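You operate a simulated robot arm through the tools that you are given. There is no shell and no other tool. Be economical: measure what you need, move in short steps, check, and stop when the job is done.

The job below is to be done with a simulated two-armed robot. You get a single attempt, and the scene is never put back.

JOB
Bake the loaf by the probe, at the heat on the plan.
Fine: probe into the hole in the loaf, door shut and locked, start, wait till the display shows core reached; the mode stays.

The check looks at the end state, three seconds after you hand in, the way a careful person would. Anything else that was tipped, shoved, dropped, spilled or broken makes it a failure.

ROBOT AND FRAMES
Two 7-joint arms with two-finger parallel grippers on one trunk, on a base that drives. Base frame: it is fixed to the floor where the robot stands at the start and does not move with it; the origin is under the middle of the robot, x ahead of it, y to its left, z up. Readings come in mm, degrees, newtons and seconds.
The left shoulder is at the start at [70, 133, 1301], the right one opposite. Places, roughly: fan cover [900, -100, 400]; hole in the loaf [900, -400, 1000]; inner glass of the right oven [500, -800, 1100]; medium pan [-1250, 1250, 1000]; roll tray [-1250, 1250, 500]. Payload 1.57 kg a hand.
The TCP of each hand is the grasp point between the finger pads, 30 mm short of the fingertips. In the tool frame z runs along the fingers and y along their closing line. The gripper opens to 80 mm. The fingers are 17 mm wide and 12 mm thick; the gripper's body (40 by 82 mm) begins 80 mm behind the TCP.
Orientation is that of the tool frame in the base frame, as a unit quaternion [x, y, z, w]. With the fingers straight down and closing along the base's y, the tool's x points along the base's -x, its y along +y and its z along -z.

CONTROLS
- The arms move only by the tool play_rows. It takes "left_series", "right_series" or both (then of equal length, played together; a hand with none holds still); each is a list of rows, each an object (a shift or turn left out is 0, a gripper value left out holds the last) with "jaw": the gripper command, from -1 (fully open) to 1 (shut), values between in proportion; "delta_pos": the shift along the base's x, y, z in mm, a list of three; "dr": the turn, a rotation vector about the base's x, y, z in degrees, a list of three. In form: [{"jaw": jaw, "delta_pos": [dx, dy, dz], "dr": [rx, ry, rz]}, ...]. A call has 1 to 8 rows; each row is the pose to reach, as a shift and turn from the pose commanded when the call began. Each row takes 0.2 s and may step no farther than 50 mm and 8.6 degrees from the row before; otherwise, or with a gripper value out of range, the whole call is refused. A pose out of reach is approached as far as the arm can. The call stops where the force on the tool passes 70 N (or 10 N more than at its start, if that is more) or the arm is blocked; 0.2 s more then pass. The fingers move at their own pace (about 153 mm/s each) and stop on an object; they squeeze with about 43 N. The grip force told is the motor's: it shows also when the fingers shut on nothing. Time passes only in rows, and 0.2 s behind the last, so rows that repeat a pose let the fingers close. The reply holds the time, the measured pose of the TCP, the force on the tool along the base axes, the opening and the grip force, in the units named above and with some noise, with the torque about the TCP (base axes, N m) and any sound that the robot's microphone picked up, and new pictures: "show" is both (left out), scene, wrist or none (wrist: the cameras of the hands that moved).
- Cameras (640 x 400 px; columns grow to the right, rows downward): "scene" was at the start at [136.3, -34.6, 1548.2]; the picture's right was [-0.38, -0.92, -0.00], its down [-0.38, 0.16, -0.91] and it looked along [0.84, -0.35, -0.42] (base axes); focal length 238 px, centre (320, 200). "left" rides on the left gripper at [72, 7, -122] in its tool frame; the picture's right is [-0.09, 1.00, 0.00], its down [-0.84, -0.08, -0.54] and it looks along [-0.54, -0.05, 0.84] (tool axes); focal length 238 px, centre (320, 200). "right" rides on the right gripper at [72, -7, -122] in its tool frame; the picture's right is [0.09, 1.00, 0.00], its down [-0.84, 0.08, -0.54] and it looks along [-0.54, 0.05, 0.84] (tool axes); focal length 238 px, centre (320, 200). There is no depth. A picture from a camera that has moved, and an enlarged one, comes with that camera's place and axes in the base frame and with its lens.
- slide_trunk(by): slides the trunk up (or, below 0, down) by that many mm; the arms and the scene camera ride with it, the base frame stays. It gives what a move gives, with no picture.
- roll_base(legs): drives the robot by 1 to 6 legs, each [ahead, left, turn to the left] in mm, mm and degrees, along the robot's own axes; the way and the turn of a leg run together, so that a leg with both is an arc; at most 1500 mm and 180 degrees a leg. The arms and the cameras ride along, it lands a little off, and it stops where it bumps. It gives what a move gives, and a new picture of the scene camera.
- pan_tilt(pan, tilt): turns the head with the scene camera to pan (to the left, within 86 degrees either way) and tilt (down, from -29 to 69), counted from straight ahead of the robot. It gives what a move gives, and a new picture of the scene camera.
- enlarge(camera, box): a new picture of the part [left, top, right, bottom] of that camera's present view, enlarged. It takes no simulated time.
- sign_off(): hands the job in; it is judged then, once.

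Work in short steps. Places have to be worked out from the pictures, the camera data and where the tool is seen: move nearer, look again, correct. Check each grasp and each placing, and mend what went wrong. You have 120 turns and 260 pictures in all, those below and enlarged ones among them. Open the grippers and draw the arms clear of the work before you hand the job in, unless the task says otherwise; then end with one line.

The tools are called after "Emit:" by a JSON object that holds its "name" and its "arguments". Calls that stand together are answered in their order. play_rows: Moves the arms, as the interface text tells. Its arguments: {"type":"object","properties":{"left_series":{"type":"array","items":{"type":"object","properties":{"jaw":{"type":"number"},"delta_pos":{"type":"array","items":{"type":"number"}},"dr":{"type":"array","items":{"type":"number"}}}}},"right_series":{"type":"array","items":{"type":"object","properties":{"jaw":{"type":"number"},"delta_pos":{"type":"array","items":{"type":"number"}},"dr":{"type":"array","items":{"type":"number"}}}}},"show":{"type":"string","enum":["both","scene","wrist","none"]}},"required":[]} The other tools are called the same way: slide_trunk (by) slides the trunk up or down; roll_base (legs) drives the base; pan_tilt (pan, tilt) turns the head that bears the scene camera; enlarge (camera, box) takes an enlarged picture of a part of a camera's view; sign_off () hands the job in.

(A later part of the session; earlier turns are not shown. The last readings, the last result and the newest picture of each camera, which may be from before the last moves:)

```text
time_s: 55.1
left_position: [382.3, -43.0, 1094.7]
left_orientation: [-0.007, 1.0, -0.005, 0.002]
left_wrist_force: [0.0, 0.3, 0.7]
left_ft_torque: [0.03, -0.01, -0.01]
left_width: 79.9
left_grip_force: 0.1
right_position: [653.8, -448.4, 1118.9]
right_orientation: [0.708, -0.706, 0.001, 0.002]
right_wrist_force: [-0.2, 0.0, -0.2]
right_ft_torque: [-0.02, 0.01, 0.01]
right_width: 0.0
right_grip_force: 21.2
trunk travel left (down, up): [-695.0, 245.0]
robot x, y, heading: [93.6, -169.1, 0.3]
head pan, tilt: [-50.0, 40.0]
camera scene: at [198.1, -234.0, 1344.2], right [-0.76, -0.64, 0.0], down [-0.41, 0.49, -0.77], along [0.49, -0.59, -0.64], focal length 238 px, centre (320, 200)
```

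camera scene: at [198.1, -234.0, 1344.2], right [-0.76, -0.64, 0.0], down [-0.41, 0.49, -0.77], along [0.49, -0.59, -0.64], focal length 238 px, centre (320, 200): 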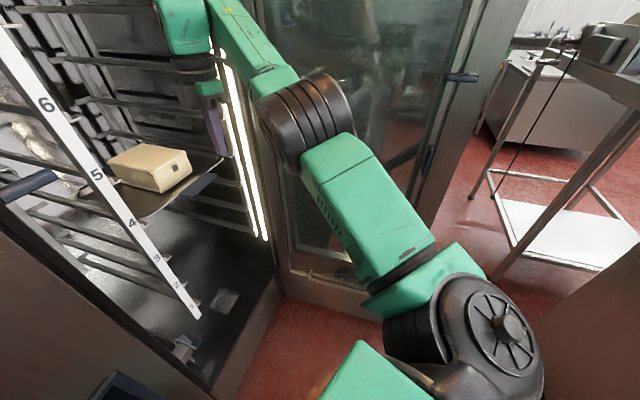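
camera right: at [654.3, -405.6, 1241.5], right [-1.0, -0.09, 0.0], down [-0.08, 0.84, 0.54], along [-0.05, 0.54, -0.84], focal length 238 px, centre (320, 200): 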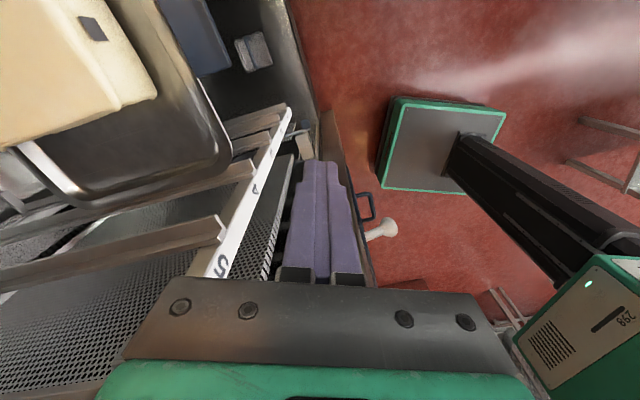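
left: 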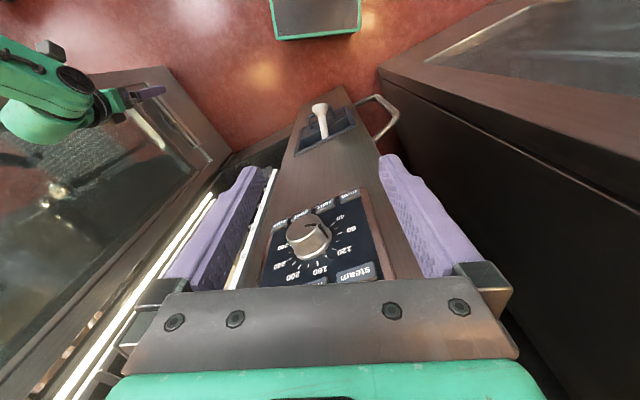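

From here the head sees around the column. I pan to the handle and zoom.

Emit:
{"name": "pan_tilt", "arguments": {"pan": -20, "tilt": 25}}

Emit:
{"name": "enlarge", "arguments": {"camera": "scene", "box": [180, 150, 308, 230]}}

```text
time_s: 56.1
left_position: [381.0, -43.2, 1095.2]
left_orientation: [-0.009, 1.0, -0.003, 0.003]
left_wrist_force: [-0.2, 0.1, 0.1]
left_ft_torque: [0.0, 0.0, 0.0]
left_width: 80.0
left_grip_force: 0.1
right_position: [654.2, -448.3, 1119.5]
right_orientation: [0.708, -0.706, -0.001, 0.003]
right_wrist_force: [0.6, 0.7, 0.1]
right_ft_torque: [-0.02, 0.02, 0.0]
right_width: 0.0
right_grip_force: 21.1
trunk travel left (down, up): [-695.0, 245.0]
robot x, y, heading: [96.9, -172.7, 0.1]
head pan, tilt: [-20.0, 25.0]
camera scene: at [230.4, -201.0, 1367.4], right [-0.34, -0.94, 0.0], down [-0.4, 0.14, -0.91], along [0.85, -0.31, -0.42], focal length 238 px, centre (320, 200)
```

scene: 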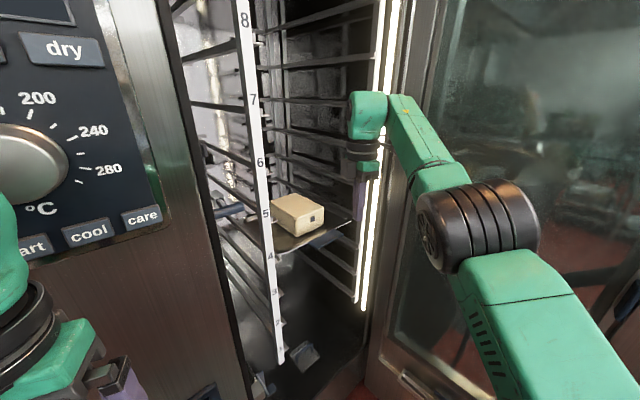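

```text
5.00 times, centred on (244, 190) of scene
camera zoom: at [230.4, -201.0, 1367.4], right [-0.34, -0.94, 0.0], down [-0.4, 0.14, -0.91], along [0.85, -0.31, -0.42], focal length 1188 px, centre (700, 250)
```

zoom: 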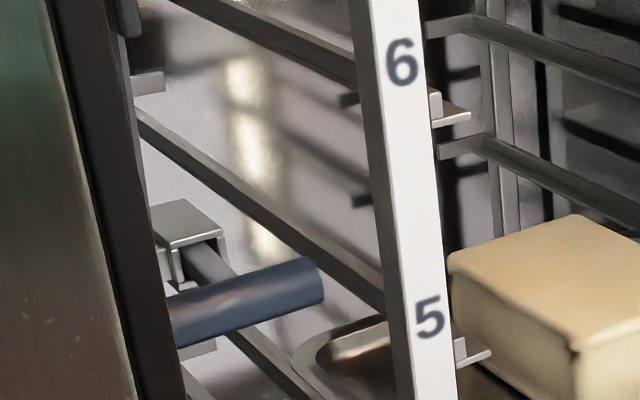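

Now it's clear: the probe is T-shaped. The handle is held crosswise and its needle runs back (+x, a bit towards the wall) through a forked holder. I turn the right hand back to the 30° yaw pose with open gripper to grip the handle from the front.

Emit:
{"name": "play_rows", "arguments": {"right_series": [{"jaw": -1, "delta_pos": [-5, 5, 20], "dr": [1.86, -7.36, 1.84]}, {"delta_pos": [-10, 20, 40], "dr": [3.7, -14.7, 3.7]}, {"delta_pos": [-15, 35, 50], "dr": [5.6, -22.1, 5.5]}, {"delta_pos": [-20, 50, 60], "dr": [7.4, -29.4, 7.4]}, {"delta_pos": [-25, 65, 60], "dr": [9.3, -36.8, 9.2]}, {"delta_pos": [-30, 80, 60], "dr": [11.2, -44.2, 11.0]}], "show": "none"}}

Emit:
{"name": "play_rows", "arguments": {"right_series": [{"delta_pos": [-5, 10, 0], "dr": [1.86, -7.36, 1.84]}, {"delta_pos": [-10, 20, 0], "dr": [3.7, -14.7, 3.7]}, {"delta_pos": [-15, 40, 0], "dr": [5.6, -22.1, 5.5]}, {"delta_pos": [-15, 60, 0], "dr": [7.4, -29.4, 7.4]}, {"delta_pos": [-15, 75, 0], "dr": [9.3, -36.8, 9.2]}, {"delta_pos": [-15, 90, 0], "dr": [11.2, -44.2, 11.0]}], "show": "both"}}

```text
time_s: 57.5
left_position: [382.5, -44.4, 1096.1]
left_orientation: [-0.008, 1.0, -0.003, 0.002]
left_wrist_force: [0.3, -0.3, -0.2]
left_ft_torque: [-0.01, -0.03, 0.04]
left_width: 80.0
left_grip_force: 0.0
right_position: [624.2, -367.3, 1178.6]
right_orientation: [0.715, -0.582, 0.198, -0.331]
right_wrist_force: [-0.6, 0.3, -0.1]
right_ft_torque: [0.0, -0.01, 0.0]
right_width: 79.9
right_grip_force: 0.0
right hand out of reach, approached as far as the arm can: row 1
trunk travel left (down, up): [-695.0, 245.0]
robot x, y, heading: [92.4, -173.4, 0.3]
head pan, tilt: [-20.0, 25.0]
```

```text
time_s: 58.9
left_position: [383.3, -43.1, 1094.9]
left_orientation: [-0.008, 1.0, -0.003, 0.002]
left_wrist_force: [0.6, -0.3, -0.7]
left_ft_torque: [0.02, 0.0, -0.01]
left_width: 80.1
left_grip_force: 0.1
right_position: [610.9, -279.7, 1178.2]
right_orientation: [-0.604, 0.363, -0.364, 0.609]
right_wrist_force: [0.5, 0.3, 0.1]
right_ft_torque: [0.01, -0.03, -0.03]
right_width: 80.0
right_grip_force: 0.1
trunk travel left (down, up): [-695.0, 245.0]
robot x, y, heading: [90.0, -167.9, 0.1]
head pan, tilt: [-20.0, 25.0]
camera scene: at [230.8, -201.1, 1367.4], right [-0.34, -0.94, 0.0], down [-0.4, 0.14, -0.91], along [0.85, -0.31, -0.42], focal length 238 px, centre (320, 200)
camera right: at [534.9, -399.7, 1184.3], right [0.05, -0.08, -1.0], down [-0.87, 0.48, -0.08], along [0.49, 0.87, -0.04], focal length 238 px, centre (320, 200)
```

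scene: 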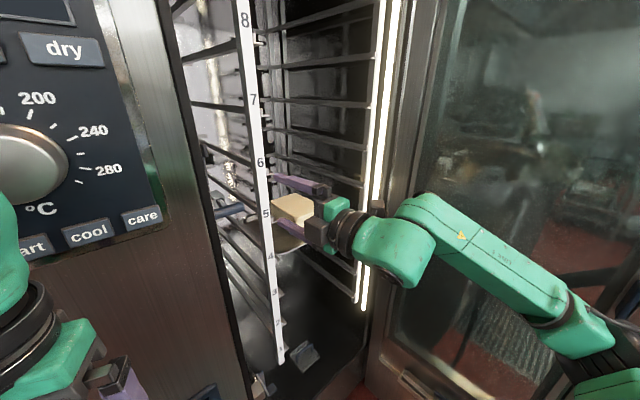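
right: 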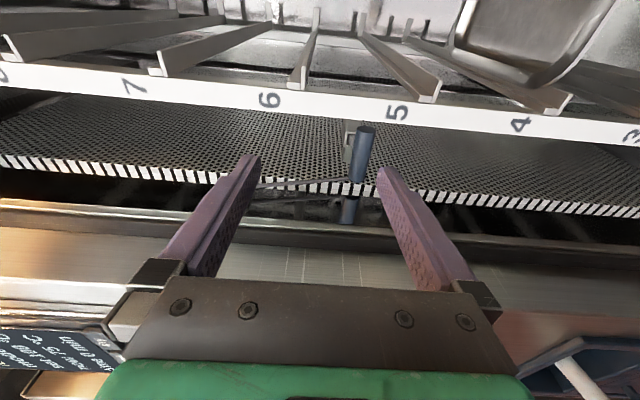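

Handle and open fingers line up. I move to a pre-grasp point about 60 mm short of the handle at its height.

Emit:
{"name": "play_rows", "arguments": {"right_series": [{"delta_pos": [10, 25, -20]}, {"delta_pos": [25, 50, -40]}, {"delta_pos": [45, 65, -54]}], "show": "both"}}

```text
time_s: 59.7
left_position: [383.9, -43.2, 1094.5]
left_orientation: [-0.008, 1.0, -0.004, 0.002]
left_wrist_force: [1.1, -0.6, 0.9]
left_ft_torque: [0.0, 0.03, 0.0]
left_width: 80.1
left_grip_force: 0.2
right_position: [655.2, -213.3, 1122.1]
right_orientation: [-0.605, 0.363, -0.364, 0.608]
right_wrist_force: [-0.8, 0.5, 0.3]
right_ft_torque: [-0.02, 0.02, 0.03]
right_width: 79.7
right_grip_force: 0.1
trunk travel left (down, up): [-695.0, 245.0]
robot x, y, heading: [91.1, -169.7, -0.1]
head pan, tilt: [-20.0, 25.0]
camera scene: at [231.0, -200.6, 1367.4], right [-0.34, -0.94, 0.0], down [-0.4, 0.14, -0.91], along [0.85, -0.31, -0.42], focal length 238 px, centre (320, 200)
camera right: at [579.6, -334.1, 1129.1], right [0.05, -0.08, -1.0], down [-0.87, 0.48, -0.08], along [0.49, 0.87, -0.05], focal length 238 px, centre (320, 200)
```

scene: 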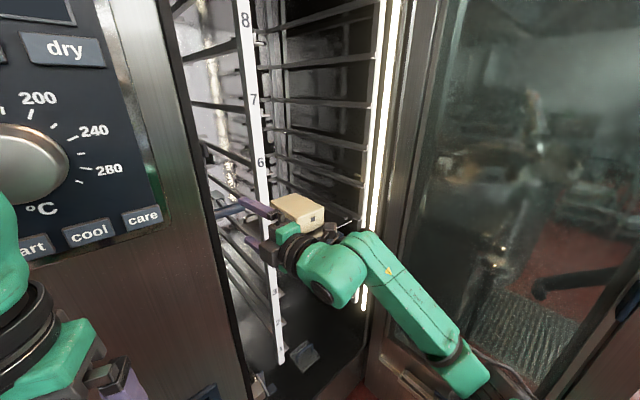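
right: 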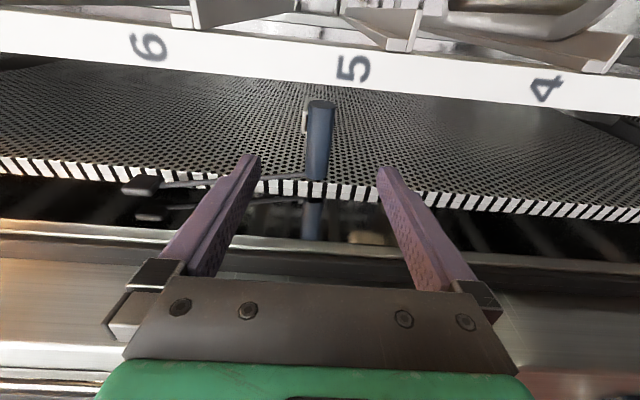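

Aligned within a couple of mm. I advance 72 mm along the tool to straddle the handle.

Emit:
{"name": "play_rows", "arguments": {"right_series": [{"delta_pos": [20, 12, 1]}, {"delta_pos": [40, 24, 2]}, {"delta_pos": [52, 31, 2]}, {"delta_pos": [62, 37, 2]}], "show": "wrist"}}

Emit:
{"name": "enlarge", "arguments": {"camera": "right", "box": [240, 100, 400, 240]}}

```text
time_s: 60.7
left_position: [383.7, -42.7, 1094.9]
left_orientation: [-0.007, 1.0, -0.004, 0.002]
left_wrist_force: [0.2, -0.7, 0.1]
left_ft_torque: [0.0, 0.03, -0.01]
left_width: 80.1
left_grip_force: 0.0
right_position: [717.2, -174.7, 1125.8]
right_orientation: [-0.605, 0.364, -0.364, 0.608]
right_wrist_force: [0.0, 0.2, 0.2]
right_ft_torque: [0.02, -0.01, 0.01]
right_width: 80.2
right_grip_force: 0.0
trunk travel left (down, up): [-695.0, 245.0]
robot x, y, heading: [93.8, -170.0, 0.1]
head pan, tilt: [-20.0, 25.0]
camera right: at [641.3, -295.8, 1132.0], right [0.05, -0.08, -1.0], down [-0.87, 0.48, -0.08], along [0.49, 0.87, -0.05], focal length 238 px, centre (320, 200)
```

right: 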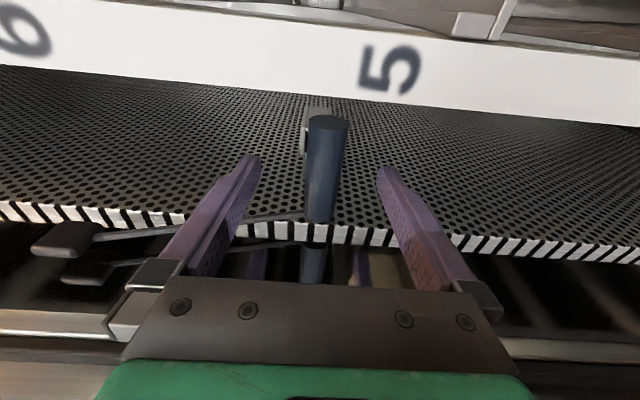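

```text
2.86 times, centred on (320, 170) of right
camera zoom: at [641.3, -295.8, 1132.0], right [0.05, -0.08, -1.0], down [-0.87, 0.48, -0.08], along [0.49, 0.87, -0.05], focal length 681 px, centre (320, 286)
```

zoom: 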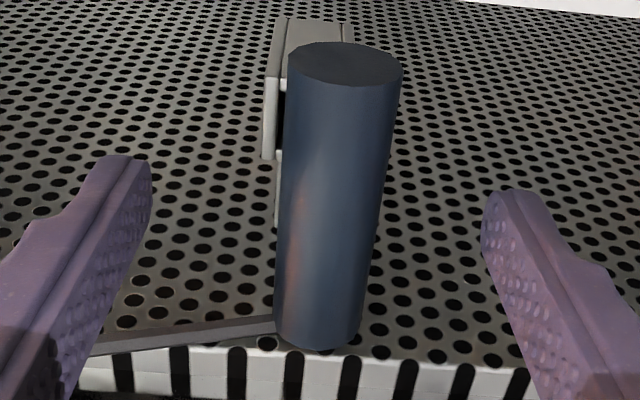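

The fingers straddle the handle at the right height. I close the gripper.

Emit:
{"name": "play_rows", "arguments": {"right_series": [{"jaw": 1, "delta_pos": [3, 2, -1]}, {"jaw": 1, "delta_pos": [3, 2, -1]}, {"jaw": 1, "delta_pos": [3, 2, -1]}], "show": "both"}}

Emit:
{"name": "enlarge", "arguments": {"camera": "scene", "box": [190, 160, 318, 240]}}

```text
time_s: 61.5
left_position: [381.7, -43.9, 1096.9]
left_orientation: [-0.009, 1.0, -0.004, 0.003]
left_wrist_force: [-0.8, -0.1, 0.2]
left_ft_torque: [0.02, 0.01, 0.0]
left_width: 79.9
left_grip_force: 0.0
right_position: [717.6, -173.5, 1126.3]
right_orientation: [-0.605, 0.363, -0.363, 0.609]
right_wrist_force: [0.7, -0.7, 2.2]
right_ft_torque: [0.05, -0.1, 0.0]
right_width: 21.9
right_grip_force: 35.0
trunk travel left (down, up): [-695.0, 245.0]
robot x, y, heading: [89.7, -171.3, 0.2]
head pan, tilt: [-20.0, 25.0]
camera scene: at [230.1, -201.3, 1367.5], right [-0.34, -0.94, 0.0], down [-0.4, 0.14, -0.91], along [0.85, -0.31, -0.42], focal length 238 px, centre (320, 200)
camera right: at [643.3, -294.7, 1131.5], right [0.05, -0.08, -1.0], down [-0.87, 0.48, -0.08], along [0.49, 0.87, -0.05], focal length 238 px, centre (320, 200)
```

scene: 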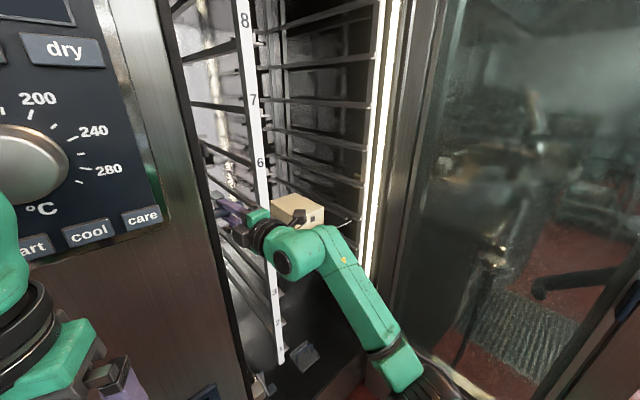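
right: 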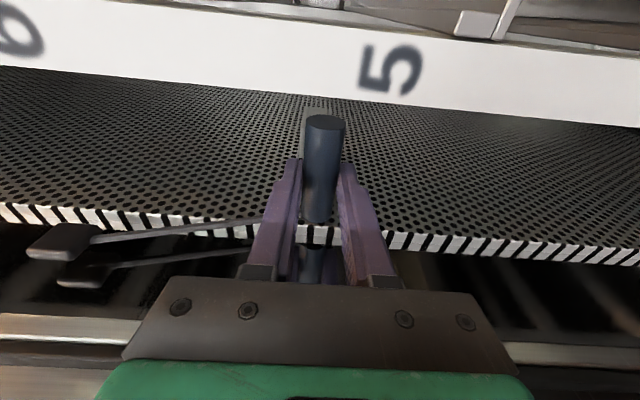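

```text
5.00 times, centred on (254, 200) of scene
camera zoom: at [230.1, -201.3, 1367.5], right [-0.34, -0.94, 0.0], down [-0.4, 0.14, -0.91], along [0.85, -0.31, -0.42], focal length 1188 px, centre (650, 200)
```

zoom: 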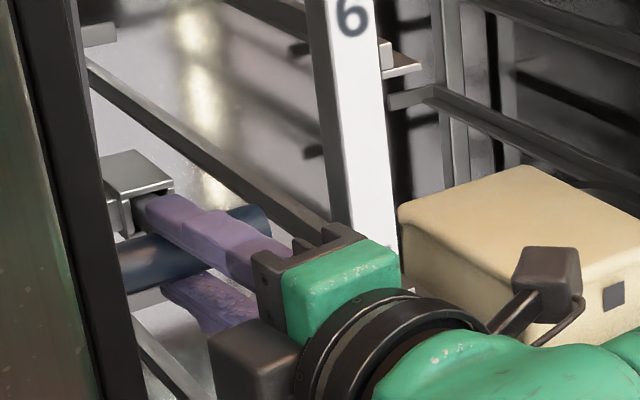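

Grip holds (21.9 mm). I pull back gently along the tool axis and watch the force.

Emit:
{"name": "play_rows", "arguments": {"right_series": [{"delta_pos": [-9, -5, 0]}, {"delta_pos": [-17, -10, 0]}, {"delta_pos": [-26, -15, 0]}], "show": "wrist"}}

Emit:
{"name": "enlarge", "arguments": {"camera": "scene", "box": [190, 160, 318, 240]}}

```text
time_s: 62.3
left_position: [382.4, -42.4, 1094.9]
left_orientation: [-0.008, 1.0, -0.004, 0.003]
left_wrist_force: [-0.6, 0.2, -0.7]
left_ft_torque: [0.04, 0.03, 0.0]
left_width: 79.8
left_grip_force: 0.0
right_position: [692.8, -186.4, 1124.7]
right_orientation: [-0.606, 0.364, -0.362, 0.607]
right_wrist_force: [-1.5, 4.0, -0.4]
right_ft_torque: [-0.04, 0.12, 0.43]
right_width: 22.0
right_grip_force: 34.4
trunk travel left (down, up): [-695.0, 245.0]
robot x, y, heading: [92.3, -172.1, 0.3]
head pan, tilt: [-20.0, 25.0]
camera right: at [617.1, -307.8, 1131.1], right [0.04, -0.08, -1.0], down [-0.87, 0.48, -0.08], along [0.48, 0.87, -0.05], focal length 238 px, centre (320, 200)
```

right: 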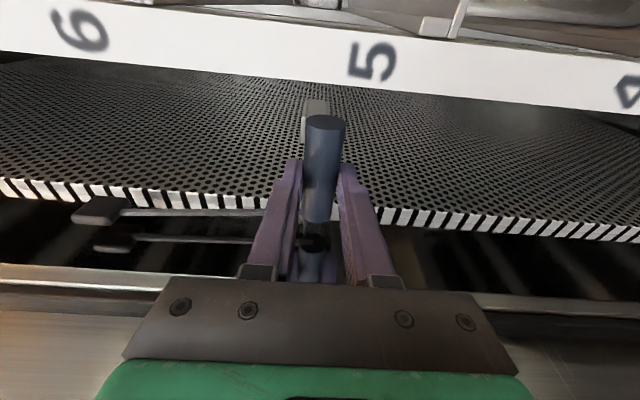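

```text
5.00 times, centred on (254, 200) of scene
camera zoom: at [230.1, -199.3, 1367.5], right [-0.34, -0.94, 0.0], down [-0.4, 0.14, -0.91], along [0.85, -0.31, -0.42], focal length 1188 px, centre (650, 200)
```

zoom: 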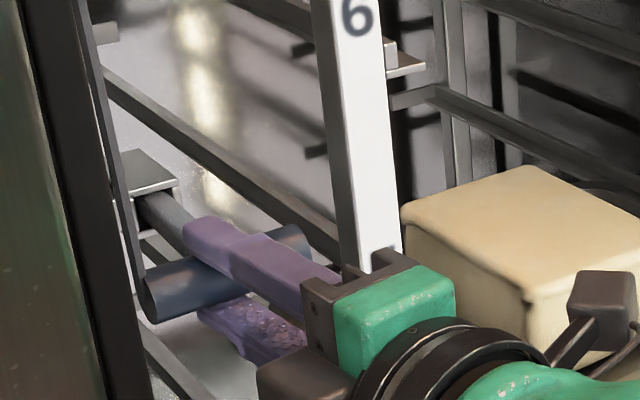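

The probe follows, the needle sliding out of the holder with little force. I keep pulling, slightly straighter in -x.

Emit:
{"name": "play_rows", "arguments": {"right_series": [{"delta_pos": [-10, -4, 0]}, {"delta_pos": [-20, -9, 0]}, {"delta_pos": [-30, -13, 0]}, {"delta_pos": [-40, -18, 0]}], "show": "wrist"}}

Emit:
{"name": "enlarge", "arguments": {"camera": "scene", "box": [190, 160, 318, 240]}}

```text
time_s: 63.3
left_position: [382.6, -44.6, 1095.0]
left_orientation: [-0.008, 1.0, -0.003, 0.002]
left_wrist_force: [0.5, 0.2, 0.2]
left_ft_torque: [0.01, -0.04, -0.02]
left_width: 79.7
left_grip_force: 0.1
right_position: [651.5, -207.2, 1125.8]
right_orientation: [-0.605, 0.363, -0.364, 0.608]
right_wrist_force: [0.4, 0.4, -0.3]
right_ft_torque: [0.02, 0.07, 0.0]
right_width: 21.8
right_grip_force: 34.7
trunk travel left (down, up): [-695.0, 245.0]
robot x, y, heading: [92.7, -168.0, 0.0]
head pan, tilt: [-20.0, 25.0]
camera right: at [577.3, -328.9, 1131.6], right [0.05, -0.08, -1.0], down [-0.87, 0.48, -0.08], along [0.49, 0.87, -0.05], focal length 238 px, centre (320, 200)
```

right: 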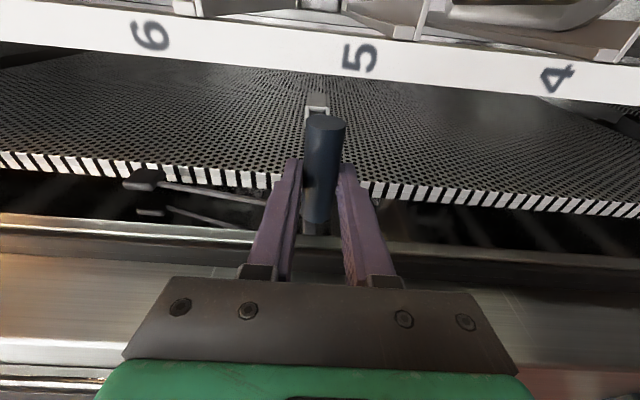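

```text
5.00 times, centred on (254, 200) of scene
camera zoom: at [230.1, -201.4, 1367.5], right [-0.34, -0.94, 0.0], down [-0.4, 0.14, -0.91], along [0.85, -0.31, -0.42], focal length 1188 px, centre (650, 200)
```

zoom: 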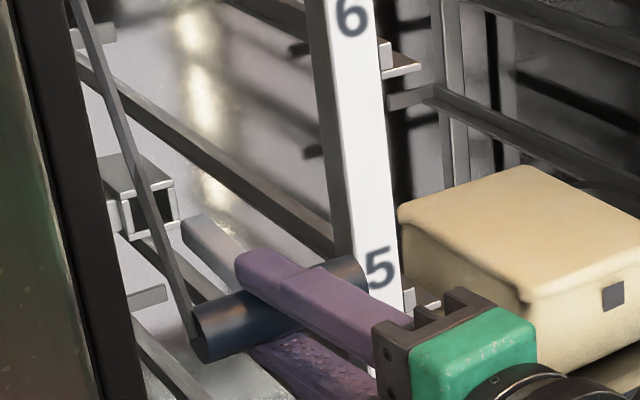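

The needle is free of the holder. I withdraw further, then swing over towards the loaf's hole, straightening the yaw.

Emit:
{"name": "play_rows", "arguments": {"right_series": [{"delta_pos": [-34, -20, 0]}, {"delta_pos": [-65, -40, 0]}, {"delta_pos": [-70, -75, 0], "dr": [0, 0, -8]}, {"delta_pos": [-65, -110, -10], "dr": [0, 0, -16]}, {"delta_pos": [-55, -150, -20], "dr": [0, 0, -24]}, {"delta_pos": [-50, -190, -30], "dr": [0, 0, -31]}], "show": "both"}}

```text
time_s: 64.7
left_position: [382.2, -44.4, 1096.2]
left_orientation: [-0.007, 1.0, -0.003, 0.003]
left_wrist_force: [-0.8, 0.0, 0.4]
left_ft_torque: [-0.03, -0.01, 0.0]
left_width: 79.9
left_grip_force: 0.1
right_position: [605.4, -398.0, 1094.6]
right_orientation: [0.486, -0.512, 0.513, -0.487]
right_wrist_force: [0.2, 1.2, 0.1]
right_ft_torque: [-0.04, 0.07, 0.02]
right_width: 21.9
right_grip_force: 34.9
trunk travel left (down, up): [-695.0, 245.0]
robot x, y, heading: [91.5, -169.2, 0.1]
head pan, tilt: [-20.0, 25.0]
camera scene: at [230.7, -201.5, 1367.4], right [-0.34, -0.94, 0.0], down [-0.4, 0.14, -0.91], along [0.85, -0.31, -0.42], focal length 238 px, centre (320, 200)
camera right: at [477.6, -463.7, 1101.9], right [0.0, -0.09, -1.0], down [-0.5, 0.86, -0.08], along [0.87, 0.49, -0.05], focal length 238 px, centre (320, 200)
```

scene: 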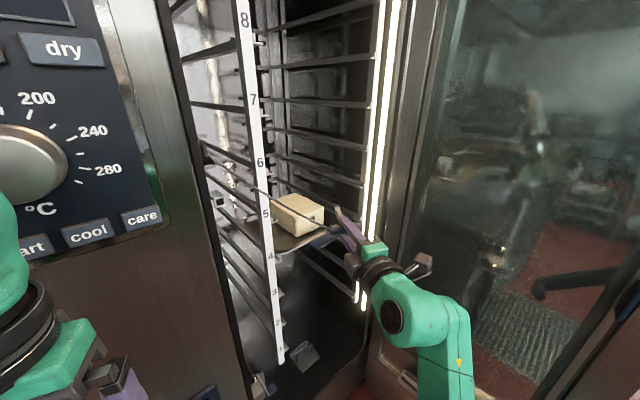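
right: 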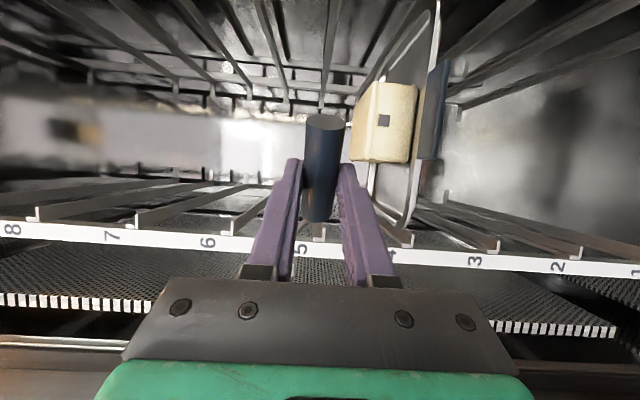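

Emit:
{"name": "enlarge", "arguments": {"camera": "scene", "box": [280, 190, 376, 260]}}

Emit:
{"name": "enlarge", "arguments": {"camera": "right", "box": [280, 80, 440, 230]}}

```text
5.71 times, centred on (328, 225) of scene
camera zoom: at [230.7, -201.5, 1367.4], right [-0.34, -0.94, 0.0], down [-0.4, 0.14, -0.91], along [0.85, -0.31, -0.42], focal length 1358 px, centre (274, 57)
```

zoom: 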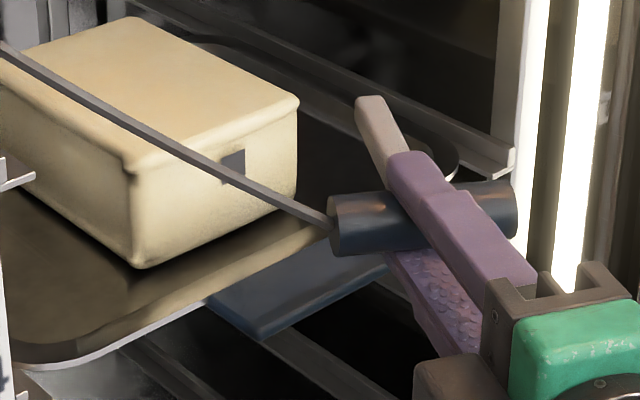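

```text
2.67 times, centred on (360, 155) of right
camera zoom: at [477.6, -463.7, 1101.9], right [0.0, -0.09, -1.0], down [-0.5, 0.86, -0.08], along [0.87, 0.49, -0.05], focal length 636 px, centre (213, 320)
```

zoom: 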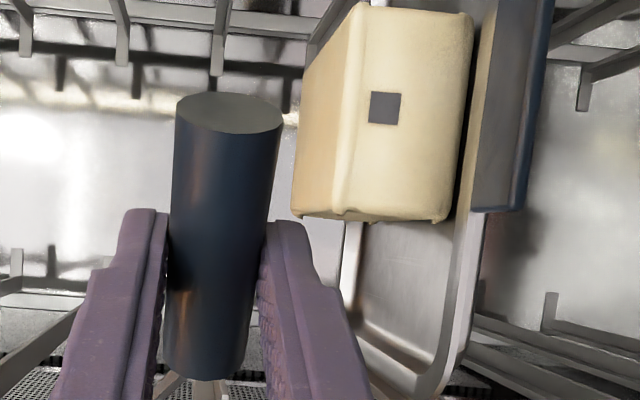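

The needle points about 10° to the camera side of the tool, and the loaf is yawed about +19°. With the camera on the right side it would hit the right upright at full depth, so I roll the hand 180° about its axis (camera passing below) in free space.

Emit:
{"name": "play_rows", "arguments": {"right_series": [{"dr": [8.2, -0.43, 0]}, {"dr": [16.4, -0.85, 0]}, {"dr": [24.6, -1.28, 0]}, {"dr": [32.8, -1.7, 0]}, {"dr": [41.0, -2.1, 0]}, {"dr": [49.2, -2.6, 0]}, {"dr": [57.4, -3.0, 0]}, {"dr": [65.6, -3.4, 0]}], "show": "scene"}}

```text
time_s: 65.5
left_position: [383.7, -43.2, 1094.7]
left_orientation: [-0.008, 1.0, -0.003, 0.003]
left_wrist_force: [0.2, 0.2, 0.1]
left_ft_torque: [0.0, 0.02, 0.02]
left_width: 79.8
left_grip_force: 0.1
right_position: [602.1, -411.0, 1094.1]
right_orientation: [-0.419, 0.57, -0.457, 0.539]
right_wrist_force: [-0.9, -1.4, 0.3]
right_ft_torque: [0.02, 0.06, 0.0]
right_width: 21.7
right_grip_force: 34.6
trunk travel left (down, up): [-695.0, 245.0]
robot x, y, heading: [92.5, -172.7, -0.0]
head pan, tilt: [-20.0, 25.0]
stopped in row 3 (right hand): the arm was blocked; the commanded pose is now the measured one
camera scene: at [230.5, -201.5, 1367.4], right [-0.34, -0.94, 0.0], down [-0.4, 0.14, -0.91], along [0.85, -0.31, -0.42], focal length 238 px, centre (320, 200)
```

scene: 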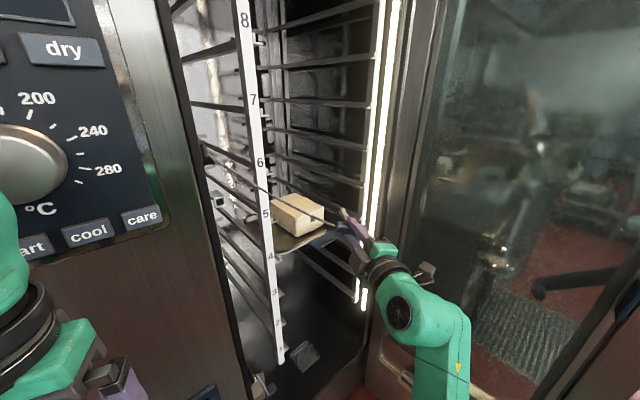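

The arm got blocked; I look at where the elbow is.

Emit:
{"name": "pan_tilt", "arguments": {"pan": -60, "tilt": 45}}

```text
time_s: 66.5
left_position: [384.2, -43.5, 1094.2]
left_orientation: [-0.008, 1.0, -0.003, 0.003]
left_wrist_force: [0.2, 0.1, 0.2]
left_ft_torque: [0.02, -0.01, 0.0]
left_width: 80.1
left_grip_force: 0.1
right_position: [602.9, -410.1, 1094.5]
right_orientation: [-0.419, 0.57, -0.456, 0.54]
right_wrist_force: [0.2, -0.1, -0.5]
right_ft_torque: [0.02, 0.07, -0.01]
right_width: 21.8
right_grip_force: 34.9
trunk travel left (down, up): [-695.0, 245.0]
robot x, y, heading: [93.0, -171.5, -0.0]
head pan, tilt: [-60.0, 45.0]
camera scene: at [184.8, -240.4, 1336.9], right [-0.86, -0.5, 0.0], down [-0.36, 0.61, -0.71], along [0.36, -0.61, -0.71], focal length 238 px, centre (320, 200)
```

scene: 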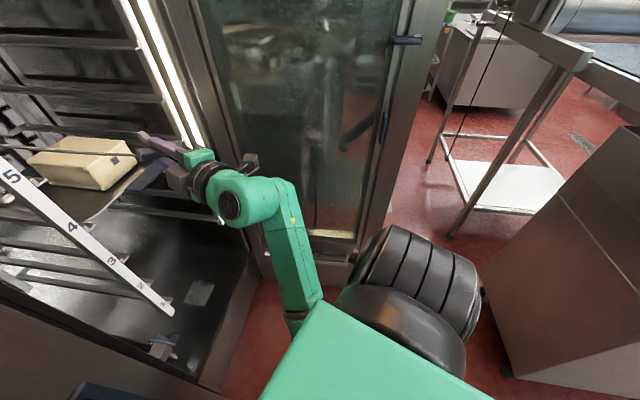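

The elbow is folded tight next to the trunk. I move the hand 90 mm deeper (still above the loaf's height) and roll there.

Emit:
{"name": "play_rows", "arguments": {"right_series": [{"delta_pos": [30, 0, 10]}, {"delta_pos": [60, 0, 20]}, {"delta_pos": [90, 0, 25]}], "show": "none"}}

Emit:
{"name": "play_rows", "arguments": {"right_series": [{"dr": [8.2, -0.43, 0]}, {"dr": [16.4, -0.85, 0]}, {"dr": [24.6, -1.28, 0]}, {"dr": [32.8, -1.7, 0]}, {"dr": [41.0, -2.1, 0]}, {"dr": [49.2, -2.6, 0]}, {"dr": [57.4, -3.0, 0]}, {"dr": [65.6, -3.4, 0]}], "show": "scene"}}

```text
time_s: 67.3
left_position: [384.8, -44.0, 1095.1]
left_orientation: [-0.008, 1.0, -0.003, 0.002]
left_wrist_force: [0.1, 0.4, 0.6]
left_ft_torque: [-0.01, 0.0, -0.01]
left_width: 80.0
left_grip_force: 0.1
right_position: [693.3, -431.7, 1115.3]
right_orientation: [-0.428, 0.56, -0.481, 0.522]
right_wrist_force: [-0.3, 0.3, 0.4]
right_ft_torque: [-0.02, 0.07, -0.02]
right_width: 21.7
right_grip_force: 35.0
right hand out of reach, approached as far as the arm can: row 3
trunk travel left (down, up): [-695.0, 245.0]
robot x, y, heading: [90.9, -169.8, -0.2]
head pan, tilt: [-60.0, 45.0]
```

```text
time_s: 69.1
left_position: [382.4, -42.6, 1094.9]
left_orientation: [-0.008, 1.0, -0.004, 0.002]
left_wrist_force: [0.6, -0.3, -0.5]
left_ft_torque: [-0.04, 0.0, 0.02]
left_width: 79.9
left_grip_force: 0.0
right_position: [693.1, -413.7, 1112.3]
right_orientation: [-0.046, 0.711, -0.084, 0.696]
right_wrist_force: [-0.1, 0.2, -0.4]
right_ft_torque: [-0.02, 0.05, -0.01]
right_width: 21.8
right_grip_force: 35.4
trunk travel left (down, up): [-695.0, 245.0]
robot x, y, heading: [94.9, -170.3, 0.2]
head pan, tilt: [-60.0, 45.0]
camera scene: at [184.9, -239.8, 1336.9], right [-0.86, -0.5, 0.0], down [-0.36, 0.61, -0.71], along [0.35, -0.61, -0.71], focal length 238 px, centre (320, 200)
```

scene: 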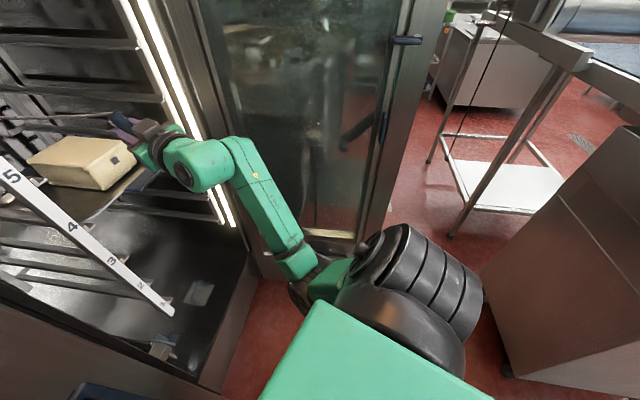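

Rolling works here. I continue the remaining ~100°.

Emit:
{"name": "play_rows", "arguments": {"right_series": [{"dr": [8.3, -0.46, 0]}, {"dr": [16.7, -0.93, 0]}, {"dr": [25.0, -1.4, 0]}, {"dr": [33.4, -1.85, 0]}, {"dr": [41.7, -2.3, 0]}, {"dr": [50.1, -2.8, 0]}], "show": "none"}}

Emit:
{"name": "play_rows", "arguments": {"right_series": [{"dr": [8.3, -0.46, 0]}, {"dr": [16.7, -0.93, 0]}, {"dr": [25.0, -1.4, 0]}, {"dr": [33.4, -1.85, 0]}, {"dr": [41.7, -2.3, 0]}, {"dr": [50.1, -2.8, 0]}], "show": "both"}}

```text
time_s: 70.7
left_position: [383.3, -43.7, 1095.7]
left_orientation: [-0.008, 1.0, -0.003, 0.003]
left_wrist_force: [0.0, -0.1, -0.7]
left_ft_torque: [-0.01, -0.01, 0.02]
left_width: 80.3
left_grip_force: 0.0
right_position: [691.7, -450.4, 1114.7]
right_orientation: [0.241, 0.666, 0.181, 0.682]
right_wrist_force: [0.0, 0.3, -0.4]
right_ft_torque: [0.02, 0.03, -0.01]
right_width: 21.6
right_grip_force: 34.7
right hand out of reach, approached as far as the arm can: row 6
trunk travel left (down, up): [-695.0, 245.0]
robot x, y, heading: [95.1, -170.2, 0.4]
head pan, tilt: [-60.0, 45.0]
stopped in row 6 (right hand): the arm was blocked; the commanded pose is now the measured one
```

```text
time_s: 72.1
left_position: [384.1, -43.7, 1094.1]
left_orientation: [-0.008, 1.0, -0.003, 0.002]
left_wrist_force: [0.5, -0.2, -0.3]
left_ft_torque: [0.01, 0.02, -0.01]
left_width: 80.1
left_grip_force: 0.1
right_position: [751.3, -557.2, 1090.9]
right_orientation: [0.498, 0.506, 0.457, 0.536]
right_wrist_force: [0.0, -0.6, -0.3]
right_ft_torque: [0.01, 0.05, 0.01]
right_width: 21.6
right_grip_force: 34.7
right hand out of reach, approached as far as the arm can: row 1, 2, 3, 4, 5, 6
trunk travel left (down, up): [-695.0, 245.0]
robot x, y, heading: [92.7, -172.1, 0.1]
head pan, tilt: [-60.0, 45.0]
camera scene: at [185.5, -240.8, 1336.8], right [-0.86, -0.5, 0.0], down [-0.36, 0.61, -0.71], along [0.35, -0.61, -0.71], focal length 238 px, centre (320, 200)
camera right: at [632.4, -477.9, 1079.0], right [0.02, 0.18, 0.98], down [-0.6, -0.79, 0.16], along [0.8, -0.59, 0.09], focal length 238 px, centre (320, 200)
```

scene: 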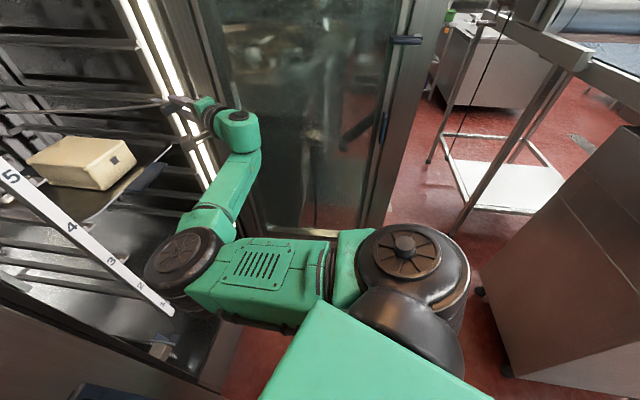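
right: 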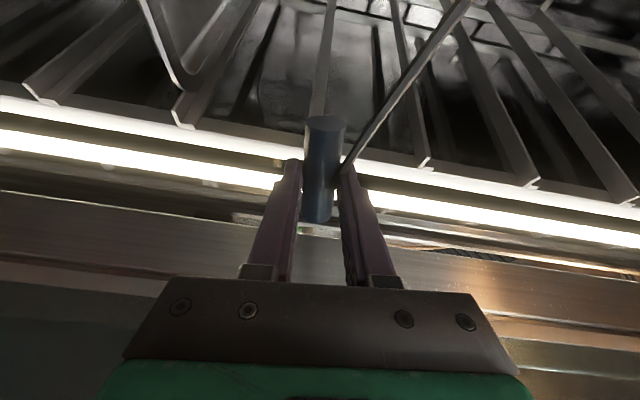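

The roll is complete, but the hand drifted near the right side. I nudge to see how it follows.

Emit:
{"name": "play_rows", "arguments": {"right_series": [{"delta_pos": [-20, 10, 5]}, {"delta_pos": [-40, 20, 5]}], "show": "none"}}

```text
time_s: 72.7
left_position: [382.7, -44.0, 1095.5]
left_orientation: [-0.008, 1.0, -0.004, 0.002]
left_wrist_force: [-0.7, 0.1, 0.7]
left_ft_torque: [-0.01, -0.03, 0.02]
left_width: 79.9
left_grip_force: 0.0
right_position: [730.5, -568.0, 1083.3]
right_orientation: [0.5, 0.508, 0.453, 0.534]
right_wrist_force: [1.0, 0.0, -0.4]
right_ft_torque: [-0.01, 0.06, -0.03]
right_width: 21.9
right_grip_force: 34.9
right hand out of reach, approached as far as the arm can: row 1, 2
trunk travel left (down, up): [-695.0, 245.0]
robot x, y, heading: [93.1, -173.0, 0.2]
head pan, tilt: [-60.0, 45.0]
```

This orientation isn't reachable near the loaf. On reflection the hand passed y=-557 freely, so the right upright is farther right than feared and the original camera-right pose will do. I roll back the way I came.

Emit:
{"name": "play_rows", "arguments": {"right_series": [{"delta_pos": [10, -5, 0], "dr": [-8.3, 0.5, 0]}, {"delta_pos": [20, -10, 0], "dr": [-16.7, 1.0, 0]}, {"delta_pos": [30, -10, 0], "dr": [-25.0, 1.6, 0]}, {"delta_pos": [40, -10, 0], "dr": [-33.4, 2.1, 0]}, {"delta_pos": [40, -10, 0], "dr": [-41.7, 2.6, 0]}, {"delta_pos": [40, -10, 0], "dr": [-50.1, 3.1, 0]}], "show": "scene"}}

```text
time_s: 74.1
left_position: [378.9, -44.9, 1097.5]
left_orientation: [-0.008, 1.0, -0.002, 0.005]
left_wrist_force: [0.4, -0.9, 0.3]
left_ft_torque: [-0.05, -0.01, 0.01]
left_width: 79.8
left_grip_force: 0.0
right_position: [762.1, -578.2, 1086.3]
right_orientation: [0.243, 0.666, 0.18, 0.682]
right_wrist_force: [-17.3, -5.5, 0.2]
right_ft_torque: [-0.09, 0.4, -0.72]
right_width: 22.0
right_grip_force: 34.9
trunk travel left (down, up): [-695.0, 245.0]
robot x, y, heading: [92.9, -171.2, 0.1]
head pan, tilt: [-60.0, 45.0]
camera scene: at [179.1, -242.5, 1337.1], right [-0.86, -0.5, 0.0], down [-0.35, 0.61, -0.71], along [0.36, -0.61, -0.71], focal length 238 px, centre (320, 200)
```

scene: 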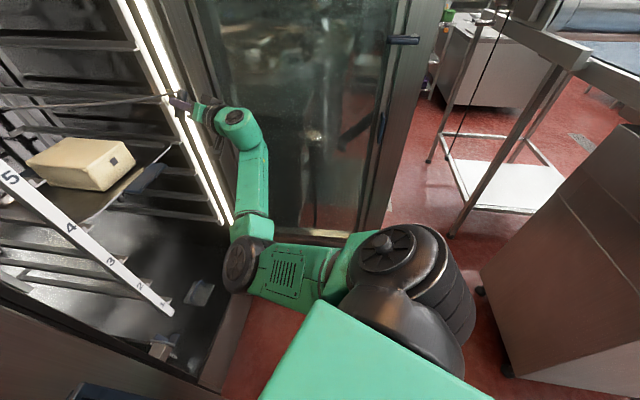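

It touches something at the right (17 N). I move back out and left into the free middle.

Emit:
{"name": "play_rows", "arguments": {"right_series": [{"delta_pos": [-15, 10, 0]}, {"delta_pos": [-30, 40, 5]}, {"delta_pos": [-45, 75, 10]}, {"delta_pos": [-60, 110, 15]}, {"delta_pos": [-65, 140, 20]}], "show": "scene"}}

```text
time_s: 75.5
left_position: [383.6, -44.1, 1095.9]
left_orientation: [-0.008, 1.0, -0.004, 0.002]
left_wrist_force: [0.8, 0.2, 0.2]
left_ft_torque: [0.0, -0.03, -0.01]
left_width: 80.3
left_grip_force: 0.1
right_position: [699.0, -462.9, 1123.2]
right_orientation: [0.235, 0.657, 0.146, 0.701]
right_wrist_force: [0.0, 0.0, 0.5]
right_ft_torque: [0.01, 0.04, -0.03]
right_width: 21.6
right_grip_force: 34.5
trunk travel left (down, up): [-695.0, 245.0]
robot x, y, heading: [95.4, -169.8, 0.0]
head pan, tilt: [-60.0, 45.0]
stopped in row 5 (right hand): the arm was blocked; the commanded pose is now the measured one
camera scene: at [185.1, -240.7, 1336.8], right [-0.86, -0.5, 0.0], down [-0.36, 0.61, -0.71], along [0.35, -0.61, -0.71], focal length 238 px, centre (320, 200)
```

scene: 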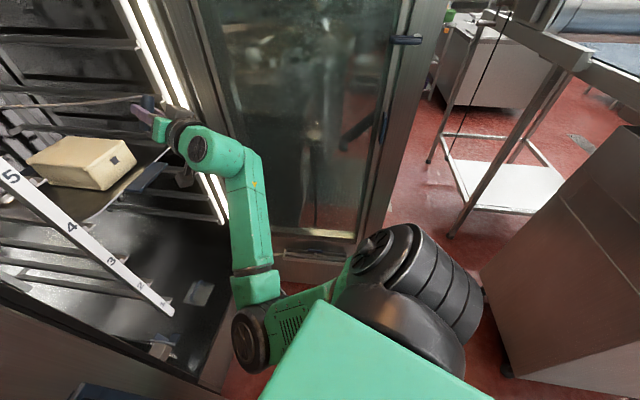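

Free again. I roll on, in the free middle, back to camera-right.

Emit:
{"name": "play_rows", "arguments": {"right_series": [{"delta_pos": [5, 0, 0], "dr": [-8, 1.1, 0]}, {"delta_pos": [10, 0, 0], "dr": [-16, 2.2, 0]}, {"delta_pos": [10, 5, 0], "dr": [-24, 3.3, 0]}, {"delta_pos": [10, 10, 0], "dr": [-32, 4.4, 0]}, {"delta_pos": [10, 10, 0], "dr": [-40, 5.5, 0]}, {"delta_pos": [10, 10, 0], "dr": [-48, 6.6, 0]}, {"delta_pos": [10, 10, 0], "dr": [-56, 7.7, 0]}], "show": "none"}}

Emit:
{"name": "play_rows", "arguments": {"right_series": [{"delta_pos": [0, 0, 0], "dr": [-8, 1.1, 0]}, {"delta_pos": [0, 0, 0], "dr": [-16, 2.2, 0]}, {"delta_pos": [-10, 5, 0], "dr": [-24, 3.3, 0]}, {"delta_pos": [-20, 10, 0], "dr": [-32, 4.4, 0]}, {"delta_pos": [-30, 10, 0], "dr": [-40, 5.5, 0]}, {"delta_pos": [-40, 10, 0], "dr": [-48, 6.6, 0]}, {"delta_pos": [-40, 10, 0], "dr": [-56, 7.7, 0]}, {"delta_pos": [-40, 10, 0], "dr": [-64, 8.8, 0]}], "show": "both"}}

```text
time_s: 77.1
left_position: [384.0, -44.1, 1095.4]
left_orientation: [-0.008, 1.0, -0.003, 0.003]
left_wrist_force: [-0.4, -0.2, 0.0]
left_ft_torque: [0.02, 0.01, -0.03]
left_width: 79.9
left_grip_force: 0.1
right_position: [707.8, -454.8, 1127.9]
right_orientation: [-0.112, 0.69, -0.2, 0.687]
right_wrist_force: [0.5, -0.2, -1.7]
right_ft_torque: [0.02, 0.04, 0.0]
right_width: 22.0
right_grip_force: 34.7
trunk travel left (down, up): [-695.0, 245.0]
robot x, y, heading: [90.0, -171.9, -0.0]
head pan, tilt: [-60.0, 45.0]
```

```text
time_s: 78.9
left_position: [382.3, -42.9, 1094.1]
left_orientation: [-0.008, 1.0, -0.003, 0.003]
left_wrist_force: [-0.3, 0.2, 0.3]
left_ft_torque: [0.02, 0.0, 0.01]
left_width: 80.0
left_grip_force: 0.1
right_position: [667.5, -440.8, 1122.4]
right_orientation: [-0.472, 0.533, -0.522, 0.469]
right_wrist_force: [-0.4, -0.3, -1.5]
right_ft_torque: [-0.01, 0.03, 0.0]
right_width: 21.7
right_grip_force: 34.9
trunk travel left (down, up): [-695.0, 245.0]
robot x, y, heading: [92.9, -171.6, 0.1]
head pan, tilt: [-60.0, 45.0]
camera scene: at [184.8, -240.2, 1336.8], right [-0.86, -0.5, 0.0], down [-0.36, 0.61, -0.71], along [0.35, -0.61, -0.71], focal length 238 px, centre (320, 200)
camera right: at [537.4, -498.2, 1130.3], right [-0.02, -0.08, -1.0], down [-0.44, 0.89, -0.06], along [0.9, 0.44, -0.06], focal length 238 px, centre (320, 200)
```

scene: 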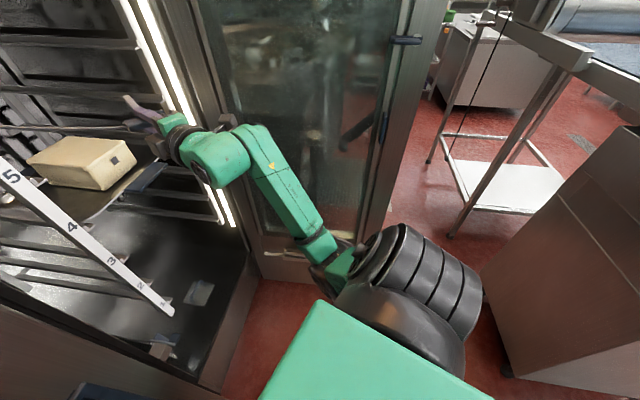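
right: 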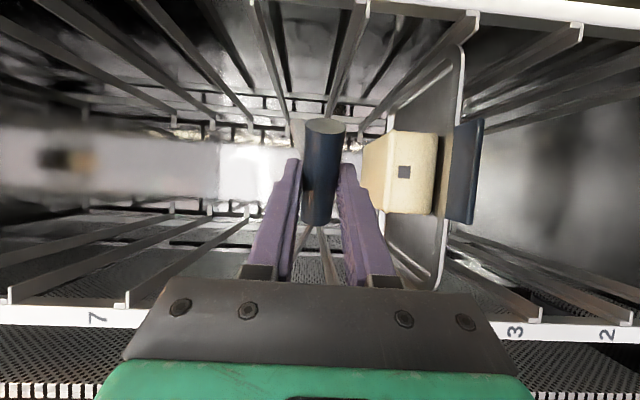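

Back in the camera-right pose with the probe still held. Full insertion needs a bit more reach: I pull the left hand back and drive 80 mm ahead.

Emit:
{"name": "play_rows", "arguments": {"left_series": [{"delta_pos": [-30, 10, 0]}, {"delta_pos": [-60, 20, 0]}, {"delta_pos": [-90, 30, -10]}], "right_series": [{"delta_pos": [-10, 0, 5]}, {"delta_pos": [-20, 0, 10]}, {"delta_pos": [-30, 0, 10]}], "show": "none"}}

Emit:
{"name": "roll_base", "arguments": {"legs": [[80, 0, 0]]}}

```text
time_s: 79.7
left_position: [334.0, -28.5, 1094.9]
left_orientation: [-0.008, 1.0, -0.004, 0.001]
left_wrist_force: [-0.4, -0.2, 0.7]
left_ft_torque: [0.0, 0.03, 0.02]
left_width: 80.1
left_grip_force: 0.1
left hand out of reach, approached as far as the arm can: row 2, 3
right_position: [639.0, -441.4, 1131.4]
right_orientation: [-0.471, 0.534, -0.522, 0.469]
right_wrist_force: [-0.1, 0.0, -1.3]
right_ft_torque: [0.04, 0.02, 0.03]
right_width: 21.9
right_grip_force: 35.0
trunk travel left (down, up): [-695.0, 245.0]
robot x, y, heading: [91.7, -170.9, 0.1]
head pan, tilt: [-60.0, 45.0]
```

```text
time_s: 80.8
left_position: [412.6, -27.1, 1096.5]
left_orientation: [-0.006, 1.0, -0.003, 0.003]
left_wrist_force: [0.2, -0.4, -0.2]
left_ft_torque: [-0.01, 0.0, 0.02]
left_width: 79.9
left_grip_force: 0.0
right_position: [716.5, -440.0, 1134.1]
right_orientation: [-0.47, 0.534, -0.522, 0.469]
right_wrist_force: [-0.2, 0.4, -0.6]
right_ft_torque: [0.0, 0.05, 0.03]
right_width: 22.2
right_grip_force: 34.3
trunk travel left (down, up): [-695.0, 245.0]
robot x, y, heading: [172.1, -169.1, 0.4]
head pan, tilt: [-60.0, 45.0]
camera scene: at [263.2, -240.4, 1336.9], right [-0.87, -0.5, 0.0], down [-0.35, 0.61, -0.71], along [0.35, -0.61, -0.71], focal length 238 px, centre (320, 200)
```

scene: 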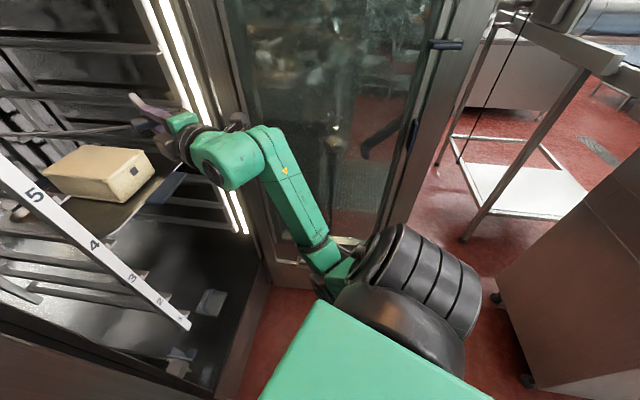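

Emit:
{"name": "play_rows", "arguments": {"right_series": [{"delta_pos": [-5, -3, -10], "dr": [0, 0, 7.5]}, {"delta_pos": [-12, -6, -20], "dr": [0, 0, 15]}, {"delta_pos": [-18, -9, -30], "dr": [0, 0, 22.5]}, {"delta_pos": [-24, -12, -40], "dr": [0, 0, 30]}, {"delta_pos": [-30, -15, -54], "dr": [0, 0, 36]}], "show": "wrist"}}

Emit:
{"name": "pan_tilt", "arguments": {"pan": -25, "tilt": 30}}

Emit:
{"name": "enlarge", "arguments": {"camera": "scene", "box": [270, 150, 398, 230]}}

```text
time_s: 82.0
left_position: [412.9, -27.1, 1095.4]
left_orientation: [-0.007, 1.0, -0.004, 0.002]
left_wrist_force: [0.0, -0.3, 0.1]
left_ft_torque: [0.0, 0.01, 0.01]
left_width: 80.2
left_grip_force: 0.0
right_position: [687.6, -454.5, 1077.3]
right_orientation: [0.613, -0.362, 0.352, -0.608]
right_wrist_force: [0.1, -0.2, -0.3]
right_ft_torque: [-0.04, 0.01, 0.01]
right_width: 21.8
right_grip_force: 35.0
trunk travel left (down, up): [-695.0, 245.0]
robot x, y, heading: [172.7, -169.8, 0.1]
head pan, tilt: [-60.0, 45.0]
camera right: at [614.4, -577.9, 1085.8], right [0.03, -0.08, -1.0], down [-0.88, 0.46, -0.06], along [0.47, 0.88, -0.06], focal length 238 px, centre (320, 200)
```

right: 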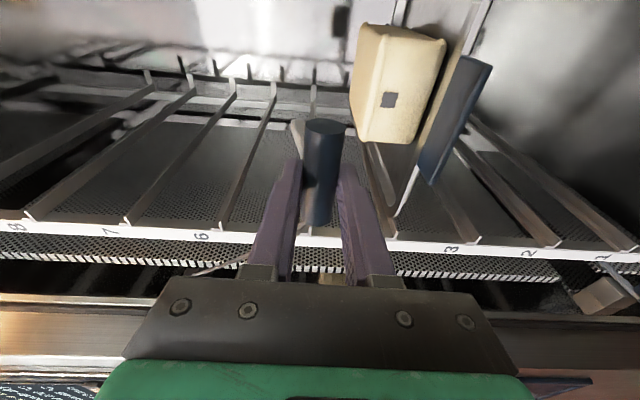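

```text
time_s: 83.0
left_position: [412.5, -26.8, 1095.0]
left_orientation: [-0.007, 1.0, -0.003, 0.001]
left_wrist_force: [-1.3, -0.2, 0.1]
left_ft_torque: [0.01, 0.02, -0.01]
left_width: 80.0
left_grip_force: 0.0
right_position: [686.8, -453.7, 1078.2]
right_orientation: [0.613, -0.363, 0.352, -0.607]
right_wrist_force: [0.5, 0.2, -1.6]
right_ft_torque: [-0.06, 0.0, 0.0]
right_width: 22.0
right_grip_force: 35.0
trunk travel left (down, up): [-695.0, 245.0]
robot x, y, heading: [172.6, -169.7, -0.1]
head pan, tilt: [-25.0, 30.0]
camera scene: at [305.3, -208.3, 1359.4], right [-0.42, -0.91, 0.0], down [-0.45, 0.21, -0.87], along [0.79, -0.36, -0.5], focal length 238 px, centre (320, 200)
```

scene: 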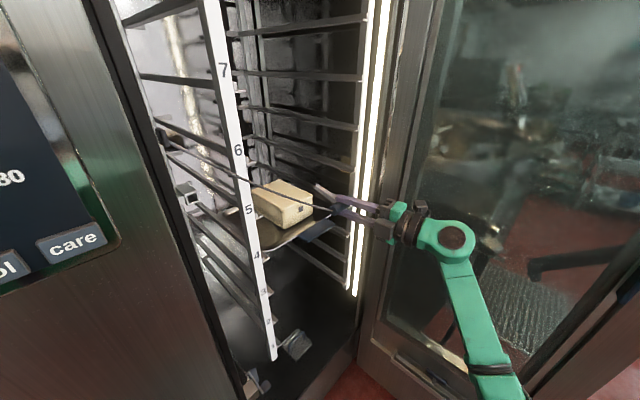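

```text
5.00 times, centred on (334, 190) of scene
camera zoom: at [305.3, -208.3, 1359.4], right [-0.42, -0.91, 0.0], down [-0.45, 0.21, -0.87], along [0.79, -0.36, -0.5], focal length 1188 px, centre (250, 250)
```

zoom: 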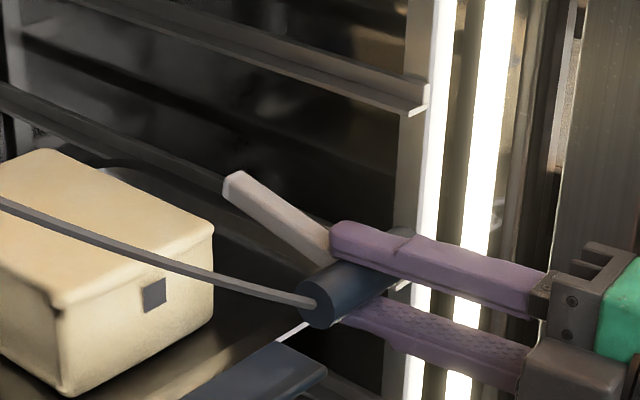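

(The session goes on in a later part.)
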